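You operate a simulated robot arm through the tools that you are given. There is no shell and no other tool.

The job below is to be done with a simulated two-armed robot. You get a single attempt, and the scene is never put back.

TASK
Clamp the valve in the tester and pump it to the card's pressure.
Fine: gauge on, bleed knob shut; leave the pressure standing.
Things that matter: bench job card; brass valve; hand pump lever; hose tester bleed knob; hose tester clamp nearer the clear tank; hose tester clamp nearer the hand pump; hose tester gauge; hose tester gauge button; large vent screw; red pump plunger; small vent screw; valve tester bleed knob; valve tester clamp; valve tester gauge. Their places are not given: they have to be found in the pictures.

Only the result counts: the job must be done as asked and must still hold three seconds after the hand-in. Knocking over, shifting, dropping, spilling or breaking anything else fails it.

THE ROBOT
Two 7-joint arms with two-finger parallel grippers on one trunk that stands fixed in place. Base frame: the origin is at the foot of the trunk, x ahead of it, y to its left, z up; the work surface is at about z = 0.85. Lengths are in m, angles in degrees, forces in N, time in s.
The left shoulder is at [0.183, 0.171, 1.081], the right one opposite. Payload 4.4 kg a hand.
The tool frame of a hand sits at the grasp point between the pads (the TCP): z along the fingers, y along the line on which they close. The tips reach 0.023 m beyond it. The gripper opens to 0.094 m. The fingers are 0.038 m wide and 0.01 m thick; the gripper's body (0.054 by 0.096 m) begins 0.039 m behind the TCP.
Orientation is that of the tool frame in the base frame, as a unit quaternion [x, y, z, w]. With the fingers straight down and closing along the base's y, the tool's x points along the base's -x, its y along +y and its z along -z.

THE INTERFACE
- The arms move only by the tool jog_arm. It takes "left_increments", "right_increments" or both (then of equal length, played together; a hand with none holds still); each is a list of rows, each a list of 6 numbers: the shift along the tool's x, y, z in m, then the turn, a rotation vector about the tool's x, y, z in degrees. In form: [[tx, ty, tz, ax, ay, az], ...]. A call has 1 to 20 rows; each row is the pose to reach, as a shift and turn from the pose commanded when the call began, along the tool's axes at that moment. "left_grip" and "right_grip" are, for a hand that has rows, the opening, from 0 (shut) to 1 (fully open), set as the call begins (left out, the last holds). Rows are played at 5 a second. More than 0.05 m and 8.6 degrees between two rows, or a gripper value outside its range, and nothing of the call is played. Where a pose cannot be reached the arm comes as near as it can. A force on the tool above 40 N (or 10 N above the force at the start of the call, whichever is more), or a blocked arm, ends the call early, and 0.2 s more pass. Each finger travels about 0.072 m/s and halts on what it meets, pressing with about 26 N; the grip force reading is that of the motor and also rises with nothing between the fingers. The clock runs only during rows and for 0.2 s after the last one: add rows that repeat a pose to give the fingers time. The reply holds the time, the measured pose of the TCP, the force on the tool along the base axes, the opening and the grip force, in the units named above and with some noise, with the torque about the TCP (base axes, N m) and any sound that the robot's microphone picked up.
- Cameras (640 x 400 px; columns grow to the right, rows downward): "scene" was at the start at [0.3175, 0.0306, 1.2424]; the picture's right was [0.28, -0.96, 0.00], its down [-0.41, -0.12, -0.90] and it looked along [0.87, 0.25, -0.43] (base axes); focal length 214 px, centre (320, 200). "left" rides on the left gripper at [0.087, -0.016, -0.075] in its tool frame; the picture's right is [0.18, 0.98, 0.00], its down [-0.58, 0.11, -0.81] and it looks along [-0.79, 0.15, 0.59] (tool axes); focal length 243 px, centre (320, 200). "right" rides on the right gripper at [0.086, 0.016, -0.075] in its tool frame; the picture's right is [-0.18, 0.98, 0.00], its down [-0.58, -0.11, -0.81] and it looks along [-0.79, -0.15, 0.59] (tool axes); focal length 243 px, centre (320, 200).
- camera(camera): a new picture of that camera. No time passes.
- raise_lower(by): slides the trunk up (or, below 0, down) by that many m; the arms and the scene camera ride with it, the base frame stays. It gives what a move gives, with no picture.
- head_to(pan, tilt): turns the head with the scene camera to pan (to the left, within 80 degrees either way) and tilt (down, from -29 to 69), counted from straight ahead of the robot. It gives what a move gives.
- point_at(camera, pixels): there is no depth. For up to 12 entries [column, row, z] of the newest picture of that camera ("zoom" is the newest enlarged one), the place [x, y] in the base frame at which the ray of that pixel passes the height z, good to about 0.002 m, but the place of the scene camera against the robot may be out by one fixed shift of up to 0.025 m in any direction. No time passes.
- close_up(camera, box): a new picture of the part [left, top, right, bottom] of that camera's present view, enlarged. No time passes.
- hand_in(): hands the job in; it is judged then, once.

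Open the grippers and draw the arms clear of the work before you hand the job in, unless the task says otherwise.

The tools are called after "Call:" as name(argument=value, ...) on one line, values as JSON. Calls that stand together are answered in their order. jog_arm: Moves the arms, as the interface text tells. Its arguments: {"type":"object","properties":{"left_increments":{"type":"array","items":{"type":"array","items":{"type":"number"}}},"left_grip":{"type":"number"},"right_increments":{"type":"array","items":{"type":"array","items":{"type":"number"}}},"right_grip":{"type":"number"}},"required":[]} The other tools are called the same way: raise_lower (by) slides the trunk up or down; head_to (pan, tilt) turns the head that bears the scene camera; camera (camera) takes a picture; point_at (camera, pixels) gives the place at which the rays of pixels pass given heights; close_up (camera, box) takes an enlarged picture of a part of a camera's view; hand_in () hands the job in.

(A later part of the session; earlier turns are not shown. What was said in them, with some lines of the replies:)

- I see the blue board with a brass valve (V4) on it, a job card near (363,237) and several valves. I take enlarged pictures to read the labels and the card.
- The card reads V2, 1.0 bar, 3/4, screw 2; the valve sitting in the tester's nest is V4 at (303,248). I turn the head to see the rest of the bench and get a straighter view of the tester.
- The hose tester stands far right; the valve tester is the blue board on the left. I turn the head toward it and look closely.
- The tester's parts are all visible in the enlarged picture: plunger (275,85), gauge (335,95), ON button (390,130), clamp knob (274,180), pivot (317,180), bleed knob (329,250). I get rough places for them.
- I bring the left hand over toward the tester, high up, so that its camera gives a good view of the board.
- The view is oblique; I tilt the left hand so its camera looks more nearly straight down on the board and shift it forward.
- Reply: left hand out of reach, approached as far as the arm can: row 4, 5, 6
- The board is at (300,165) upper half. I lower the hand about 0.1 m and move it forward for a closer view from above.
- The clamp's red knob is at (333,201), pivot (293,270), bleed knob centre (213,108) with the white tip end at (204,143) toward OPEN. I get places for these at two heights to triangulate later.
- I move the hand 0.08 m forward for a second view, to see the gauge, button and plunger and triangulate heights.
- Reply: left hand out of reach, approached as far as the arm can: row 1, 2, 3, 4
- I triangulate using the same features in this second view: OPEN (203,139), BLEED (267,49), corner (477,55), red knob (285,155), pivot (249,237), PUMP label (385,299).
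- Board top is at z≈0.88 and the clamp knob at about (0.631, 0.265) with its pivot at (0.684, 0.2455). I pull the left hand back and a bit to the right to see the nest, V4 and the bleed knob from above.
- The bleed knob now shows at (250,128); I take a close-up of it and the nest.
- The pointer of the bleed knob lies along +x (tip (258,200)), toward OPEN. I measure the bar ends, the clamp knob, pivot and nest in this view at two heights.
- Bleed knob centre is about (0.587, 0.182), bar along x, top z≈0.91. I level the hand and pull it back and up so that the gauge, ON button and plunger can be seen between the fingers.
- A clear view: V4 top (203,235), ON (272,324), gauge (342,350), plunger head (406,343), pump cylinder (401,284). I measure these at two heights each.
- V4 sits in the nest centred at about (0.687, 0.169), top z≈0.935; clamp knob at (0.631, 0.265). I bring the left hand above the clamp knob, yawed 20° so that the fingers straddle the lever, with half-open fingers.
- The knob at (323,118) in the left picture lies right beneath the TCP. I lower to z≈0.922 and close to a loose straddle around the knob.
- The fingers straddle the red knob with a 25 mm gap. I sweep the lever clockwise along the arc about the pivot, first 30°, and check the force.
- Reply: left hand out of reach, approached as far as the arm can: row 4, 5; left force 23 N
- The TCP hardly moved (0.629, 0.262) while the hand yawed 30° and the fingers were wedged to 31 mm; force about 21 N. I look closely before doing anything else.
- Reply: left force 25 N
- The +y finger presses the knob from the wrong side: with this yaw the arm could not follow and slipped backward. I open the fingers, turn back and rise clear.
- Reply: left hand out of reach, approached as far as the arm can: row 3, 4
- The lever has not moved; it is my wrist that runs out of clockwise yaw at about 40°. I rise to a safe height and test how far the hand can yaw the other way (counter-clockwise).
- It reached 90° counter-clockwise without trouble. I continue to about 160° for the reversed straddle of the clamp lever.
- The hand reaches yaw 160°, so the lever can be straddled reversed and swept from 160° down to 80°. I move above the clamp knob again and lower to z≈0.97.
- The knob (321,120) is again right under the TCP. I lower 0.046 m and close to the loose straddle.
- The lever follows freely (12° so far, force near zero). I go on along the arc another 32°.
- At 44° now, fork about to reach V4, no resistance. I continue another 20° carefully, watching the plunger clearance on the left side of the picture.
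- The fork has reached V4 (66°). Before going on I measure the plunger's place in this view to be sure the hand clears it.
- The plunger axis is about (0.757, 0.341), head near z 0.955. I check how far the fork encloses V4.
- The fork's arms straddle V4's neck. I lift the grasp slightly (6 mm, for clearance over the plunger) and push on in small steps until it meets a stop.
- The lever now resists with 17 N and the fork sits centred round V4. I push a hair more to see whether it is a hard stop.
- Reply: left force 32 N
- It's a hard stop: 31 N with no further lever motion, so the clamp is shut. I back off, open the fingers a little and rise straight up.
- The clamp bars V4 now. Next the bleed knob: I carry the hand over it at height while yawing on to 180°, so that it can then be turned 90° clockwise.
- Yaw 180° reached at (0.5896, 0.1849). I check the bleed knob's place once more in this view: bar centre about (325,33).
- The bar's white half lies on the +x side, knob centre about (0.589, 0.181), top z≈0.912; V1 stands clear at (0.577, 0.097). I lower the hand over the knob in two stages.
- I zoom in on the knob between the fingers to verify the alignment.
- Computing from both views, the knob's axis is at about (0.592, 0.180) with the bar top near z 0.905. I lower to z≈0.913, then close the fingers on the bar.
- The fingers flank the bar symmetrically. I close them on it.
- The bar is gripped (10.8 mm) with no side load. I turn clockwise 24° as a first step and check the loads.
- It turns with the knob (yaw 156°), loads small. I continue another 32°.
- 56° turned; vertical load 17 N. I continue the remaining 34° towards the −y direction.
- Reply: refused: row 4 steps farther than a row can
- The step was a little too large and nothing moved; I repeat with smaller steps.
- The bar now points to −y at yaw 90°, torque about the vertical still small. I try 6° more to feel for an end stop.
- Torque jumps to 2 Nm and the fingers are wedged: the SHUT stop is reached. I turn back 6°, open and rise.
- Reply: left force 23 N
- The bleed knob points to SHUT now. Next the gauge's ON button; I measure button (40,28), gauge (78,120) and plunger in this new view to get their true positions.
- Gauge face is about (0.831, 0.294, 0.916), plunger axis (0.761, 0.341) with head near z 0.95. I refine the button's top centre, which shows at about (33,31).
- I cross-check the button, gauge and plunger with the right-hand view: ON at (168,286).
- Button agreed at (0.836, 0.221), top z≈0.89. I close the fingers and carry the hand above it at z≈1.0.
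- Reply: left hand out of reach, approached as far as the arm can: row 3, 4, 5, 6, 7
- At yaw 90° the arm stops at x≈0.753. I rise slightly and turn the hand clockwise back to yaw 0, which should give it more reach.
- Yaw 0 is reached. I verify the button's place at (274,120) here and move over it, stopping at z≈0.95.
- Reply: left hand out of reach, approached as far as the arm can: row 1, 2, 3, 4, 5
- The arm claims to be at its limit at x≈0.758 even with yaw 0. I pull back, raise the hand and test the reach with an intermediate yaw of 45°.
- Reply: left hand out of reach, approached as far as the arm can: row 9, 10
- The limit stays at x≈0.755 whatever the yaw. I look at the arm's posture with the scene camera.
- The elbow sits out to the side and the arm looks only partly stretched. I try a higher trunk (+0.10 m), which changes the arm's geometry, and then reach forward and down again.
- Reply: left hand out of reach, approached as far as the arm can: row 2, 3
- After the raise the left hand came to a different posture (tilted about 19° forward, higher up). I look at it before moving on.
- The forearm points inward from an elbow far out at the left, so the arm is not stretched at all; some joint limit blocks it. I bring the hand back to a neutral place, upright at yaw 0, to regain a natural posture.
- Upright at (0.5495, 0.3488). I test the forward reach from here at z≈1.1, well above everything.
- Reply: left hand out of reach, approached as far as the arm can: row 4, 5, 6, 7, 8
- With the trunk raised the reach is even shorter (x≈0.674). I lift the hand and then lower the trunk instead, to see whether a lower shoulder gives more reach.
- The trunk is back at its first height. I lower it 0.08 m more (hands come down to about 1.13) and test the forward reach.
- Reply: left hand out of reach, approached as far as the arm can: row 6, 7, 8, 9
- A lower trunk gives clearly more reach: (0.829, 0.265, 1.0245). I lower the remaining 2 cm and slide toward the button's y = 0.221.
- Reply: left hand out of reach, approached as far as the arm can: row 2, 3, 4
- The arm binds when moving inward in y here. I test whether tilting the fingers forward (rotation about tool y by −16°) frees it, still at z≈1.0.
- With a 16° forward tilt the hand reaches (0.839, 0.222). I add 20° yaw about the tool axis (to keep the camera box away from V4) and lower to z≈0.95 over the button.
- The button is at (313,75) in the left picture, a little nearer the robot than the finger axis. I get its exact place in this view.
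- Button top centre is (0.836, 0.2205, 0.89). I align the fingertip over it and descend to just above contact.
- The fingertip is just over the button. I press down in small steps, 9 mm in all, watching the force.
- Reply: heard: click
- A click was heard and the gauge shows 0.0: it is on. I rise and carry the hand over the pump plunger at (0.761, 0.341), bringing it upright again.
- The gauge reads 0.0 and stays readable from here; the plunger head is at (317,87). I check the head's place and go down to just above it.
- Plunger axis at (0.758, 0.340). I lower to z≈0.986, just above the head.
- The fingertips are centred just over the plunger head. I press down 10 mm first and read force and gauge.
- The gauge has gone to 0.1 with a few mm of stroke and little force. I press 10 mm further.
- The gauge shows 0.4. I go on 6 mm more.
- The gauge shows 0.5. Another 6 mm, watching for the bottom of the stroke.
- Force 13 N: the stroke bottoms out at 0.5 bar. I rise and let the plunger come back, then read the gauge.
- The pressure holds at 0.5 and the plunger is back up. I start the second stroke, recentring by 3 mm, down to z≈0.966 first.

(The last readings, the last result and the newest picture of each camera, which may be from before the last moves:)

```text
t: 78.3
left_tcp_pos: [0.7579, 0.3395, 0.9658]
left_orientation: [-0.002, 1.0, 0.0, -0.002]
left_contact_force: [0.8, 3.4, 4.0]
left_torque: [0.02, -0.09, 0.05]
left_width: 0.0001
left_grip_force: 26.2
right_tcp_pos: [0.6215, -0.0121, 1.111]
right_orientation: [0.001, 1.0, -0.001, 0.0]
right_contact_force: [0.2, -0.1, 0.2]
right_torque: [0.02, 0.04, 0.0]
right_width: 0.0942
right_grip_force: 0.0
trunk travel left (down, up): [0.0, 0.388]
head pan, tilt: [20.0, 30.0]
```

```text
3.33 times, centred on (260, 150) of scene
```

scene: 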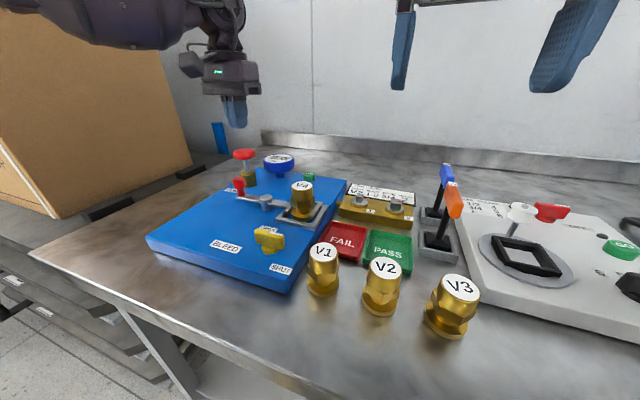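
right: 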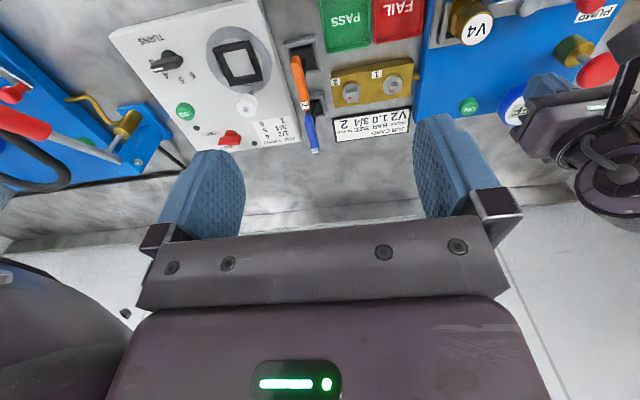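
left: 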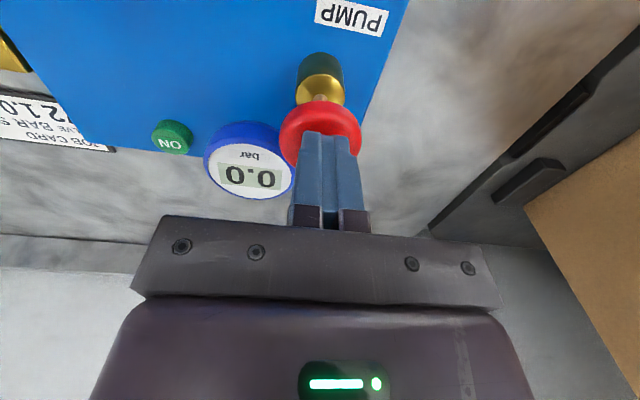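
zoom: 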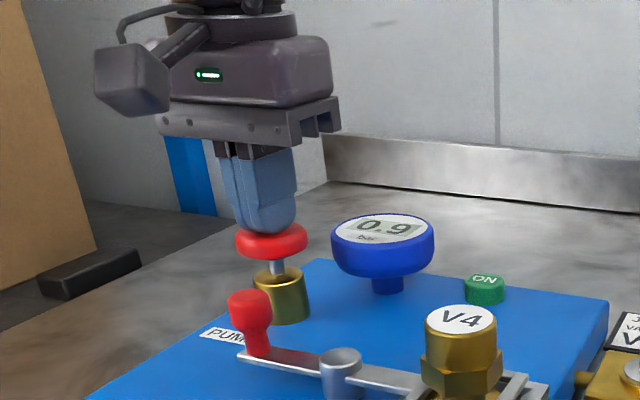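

Gauge 0.9. I press 3 mm further in fine steps.

Call:
jog_arm(left_increments=[[0, 0, 0.0015, 0, 0, 0], [0, 0, 0.003, 0, 0, 0], [0, 0, 0.003, 0, 0, 0]])

Call:
close_up(camera="scene", box=[230, 140, 300, 190])

```text
t: 79.2
left_tcp_pos: [0.7577, 0.3408, 0.9614]
left_orientation: [-0.001, 1.0, 0.0, -0.001]
left_contact_force: [0.5, -1.9, 3.0]
left_torque: [-0.04, -0.05, -0.01]
left_width: 0.0
left_grip_force: 25.9
right_tcp_pos: [0.6201, -0.0133, 1.1103]
right_orientation: [0.0, 1.0, 0.0, 0.0]
right_contact_force: [-0.5, 0.3, 0.1]
right_torque: [-0.01, 0.0, -0.01]
right_width: 0.0938
right_grip_force: 0.0
trunk travel left (down, up): [0.0, 0.388]
head pan, tilt: [20.0, 30.0]
```

```text
8.00 times, centred on (265, 165) of scene
```

zoom: 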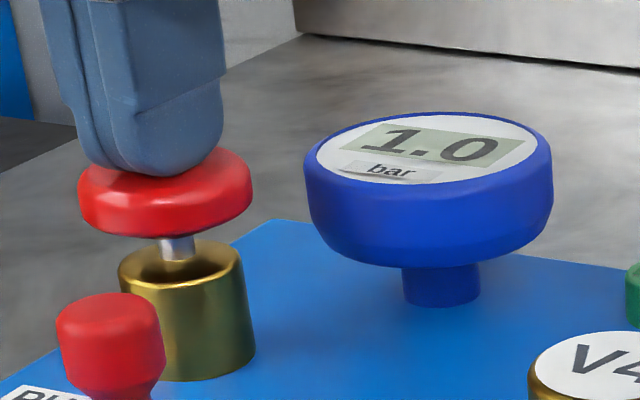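

The gauge shows 1.0; from the readings of the first stroke I estimate 0.97–1.02 bar. I stop here and rise straight up off the plunger.

Call:
jog_arm(left_increments=[[0, 0, -0.015, 0, 0, 0], [0, 0, -0.03, 0, 0, 0], [0, 0, -0.06, 0, 0, 0], [0, 0, -0.1, 0, 0, 0]])

Call:
close_up(camera="scene", box=[190, 110, 330, 230])

Call:
camera(camera="left")

```text
t: 80.2
left_tcp_pos: [0.7565, 0.3429, 1.0594]
left_orientation: [0.0, 1.0, 0.0, -0.001]
left_contact_force: [-0.3, -0.2, -0.6]
left_torque: [-0.03, 0.02, -0.05]
left_width: 0.0
left_grip_force: 26.1
right_tcp_pos: [0.6216, -0.0122, 1.1123]
right_orientation: [0.0, 1.0, 0.001, 0.0]
right_contact_force: [-0.4, -0.1, 0.9]
right_torque: [-0.02, 0.01, 0.05]
right_width: 0.0939
right_grip_force: 0.0
trunk travel left (down, up): [0.0, 0.388]
head pan, tilt: [20.0, 30.0]
```

```text
3.33 times, centred on (260, 170) of scene
```

zoom: 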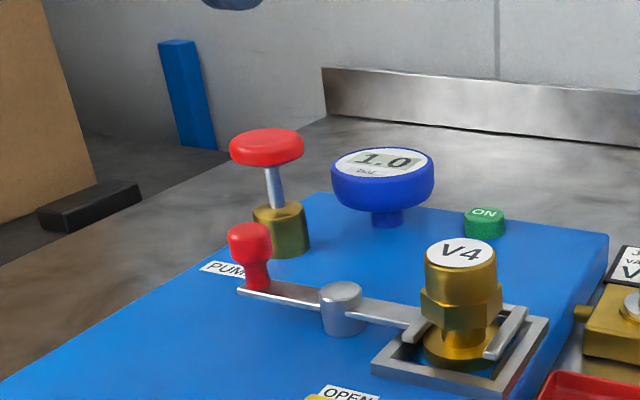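

```text
taken
```

left: 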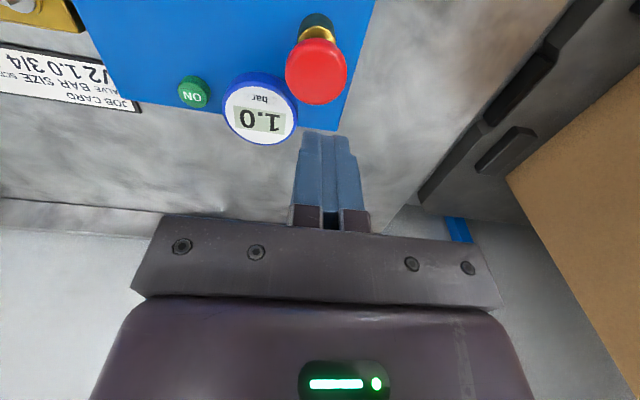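

The gauge still reads 1.0 with the plunger released. I open the gripper and draw the left arm back, up and clear, and let some time pass.

Call:
jog_arm(left_increments=[[0.0, 0.0, -0.04, 0, 0, 0], [0.03, 0.005, -0.07, 0, 0, 0], [0.07, 0.015, -0.09, 0, 0, 0], [0.11, 0.025, -0.11, 0, 0, 0], [0.15, 0.03, -0.13, 0, 0, 0], [0.19, 0.04, -0.14, 0, 0, 0], [0.23, 0.05, -0.14, 0, 0, 0], [0.26, 0.06, -0.14, 0, 0, 0], [0.26, 0.06, -0.14, 0, 0, 0], [0.26, 0.06, -0.14, 0, 0, 0], [0.26, 0.06, -0.14, 0, 0, 0], [0.26, 0.06, -0.14, 0, 0, 0], [0.26, 0.06, -0.14, 0, 0, 0], [0.26, 0.06, -0.14, 0, 0, 0]], left_grip=1.0)

Call:
camera(camera="scene")

Call:
close_up(camera="scene", box=[190, 110, 330, 230])

Call:
camera(camera="left")

```text
t: 83.2
left_tcp_pos: [0.4985, 0.3997, 1.2011]
left_orientation: [-0.002, 1.0, 0.0, -0.002]
left_contact_force: [-0.4, 0.5, 0.6]
left_torque: [0.0, -0.02, 0.02]
left_width: 0.094
left_grip_force: 0.0
right_tcp_pos: [0.6211, -0.0121, 1.1109]
right_orientation: [0.0, 1.0, 0.0, 0.0]
right_contact_force: [0.6, 0.5, -0.1]
right_torque: [-0.01, -0.02, 0.01]
right_width: 0.0941
right_grip_force: 0.1
trunk travel left (down, up): [0.0, 0.388]
head pan, tilt: [20.0, 30.0]
```

```text
taken
```

scene: 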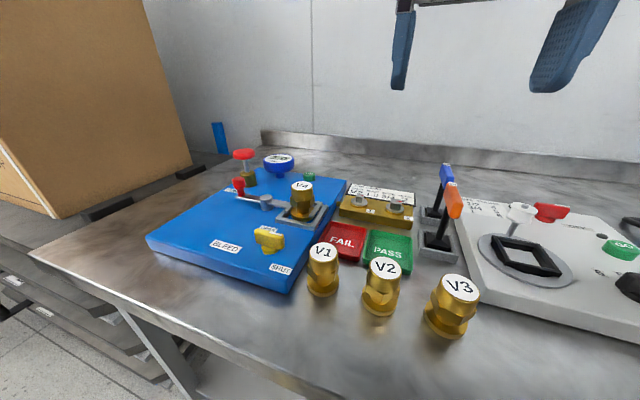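

```text
3.33 times, centred on (260, 170) of scene
```

zoom: 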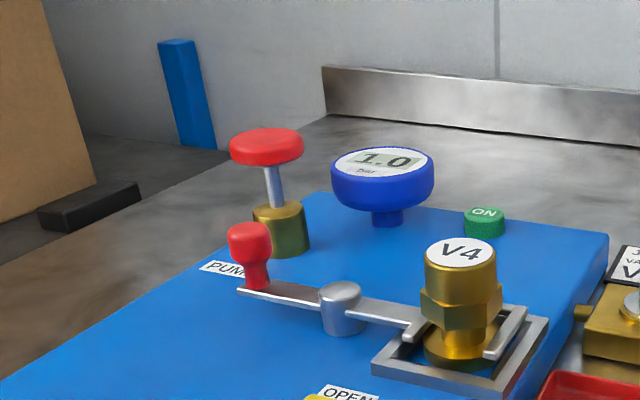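

```text
taken
```

left: 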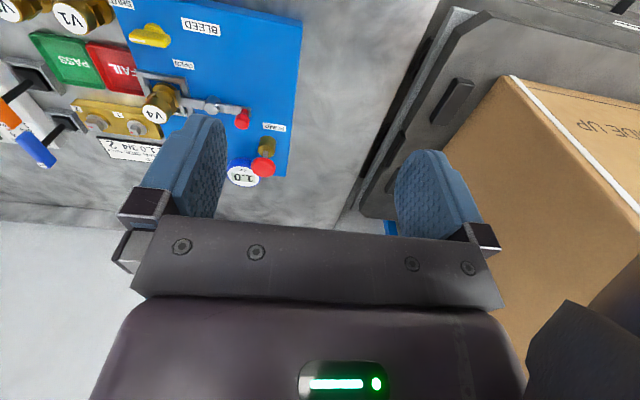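

The gauge reads 1.0 after three more seconds. I wait a few seconds more and verify the bleed knob, clamp and gauge in close-ups.

Call:
jog_arm(left_increments=[[0, 0, 0, 0, 0, 0], [0, 0, 0, 0, 0, 0], [0, 0, 0, 0, 0, 0], [0, 0, 0, 0, 0, 0], [0, 0, 0, 0, 0, 0], [0, 0, 0, 0, 0, 0], [0, 0, 0, 0, 0, 0], [0, 0, 0, 0, 0, 0], [0, 0, 0, 0, 0, 0], [0, 0, 0, 0, 0, 0], [0, 0, 0, 0, 0, 0], [0, 0, 0, 0, 0, 0], [0, 0, 0, 0, 0, 0], [0, 0, 0, 0, 0, 0], [0, 0, 0, 0, 0, 0], [0, 0, 0, 0, 0, 0], [0, 0, 0, 0, 0, 0], [0, 0, 0, 0, 0, 0], [0, 0, 0, 0, 0, 0], [0, 0, 0, 0, 0, 0]])

Call:
close_up(camera="scene", box=[220, 140, 340, 240])

Call:
close_up(camera="left", box=[90, 0, 320, 190])

Call:
close_up(camera="scene", box=[230, 200, 320, 290])

```text
t: 87.3
left_tcp_pos: [0.4984, 0.4005, 1.2003]
left_orientation: [0.0, 1.0, -0.001, -0.002]
left_contact_force: [-0.2, 0.3, 0.7]
left_torque: [0.01, 0.01, 0.04]
left_width: 0.0939
left_grip_force: 0.1
right_tcp_pos: [0.6223, -0.0114, 1.1096]
right_orientation: [-0.001, 1.0, 0.0, 0.0]
right_contact_force: [-0.4, 0.1, -0.2]
right_torque: [-0.01, -0.02, -0.02]
right_width: 0.0939
right_grip_force: 0.1
trunk travel left (down, up): [0.0, 0.388]
head pan, tilt: [20.0, 30.0]
```

```text
4.00 times, centred on (280, 190) of scene
```

zoom: 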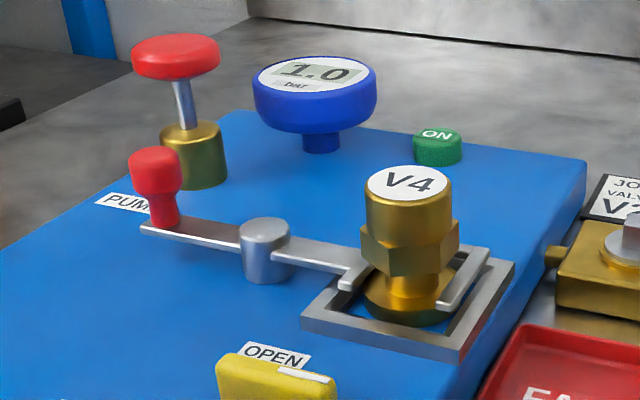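

```text
2.11 times, centred on (205, 95) of left
```

zoom: 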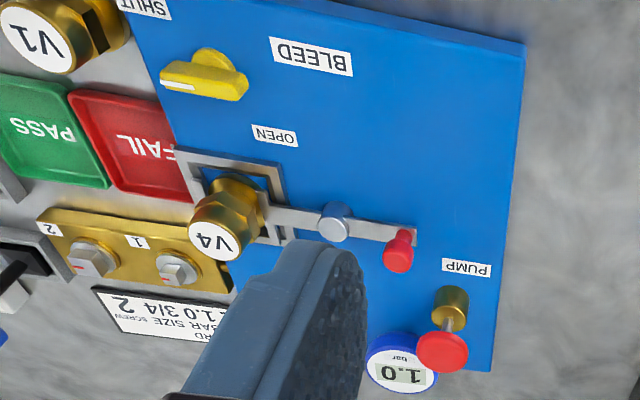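

```text
4.44 times, centred on (275, 245) of scene
```

zoom: 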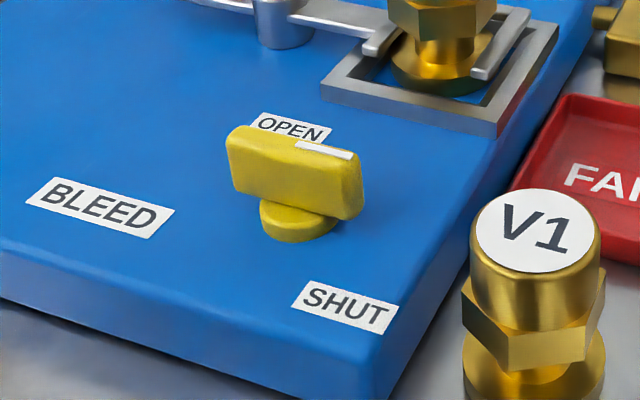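

The gauge holds 1.0 bar, the clamp bars V4, the bleed knob stands at its SHUT stop, and both arms are clear with open grippers. I hand the job in.

Call:
hand_in()

```text
The job is handed in.
```

The valve is clamped in the tester and the pressure is standing at the card's 1.0 bar. I have handed the job in but have not seen how it was judged.

- **Valve:** I clamped V4, which was already sitting in the tester. The card names V2, and I took "the valve in the tester" to mean the one already in place. If the card's valve was meant, this is wrong.
- **Clamp:** the lever is swung shut against a hard stop, with the fork around the valve's neck.
- **Bleed knob:** turned a quarter turn clockwise to its end stop at SHUT.
- **Gauge:** switched on with the ON button.
- **Pressure:** just under two strokes of the red plunger took it to 1.0 bar. It still read 1.0 about seven seconds after I let go.

Both grippers were open and the arms drawn clear. Nothing else was moved. I left the trunk 0.1 m lower than at the start, because the arm could not reach the ON button from the original height.
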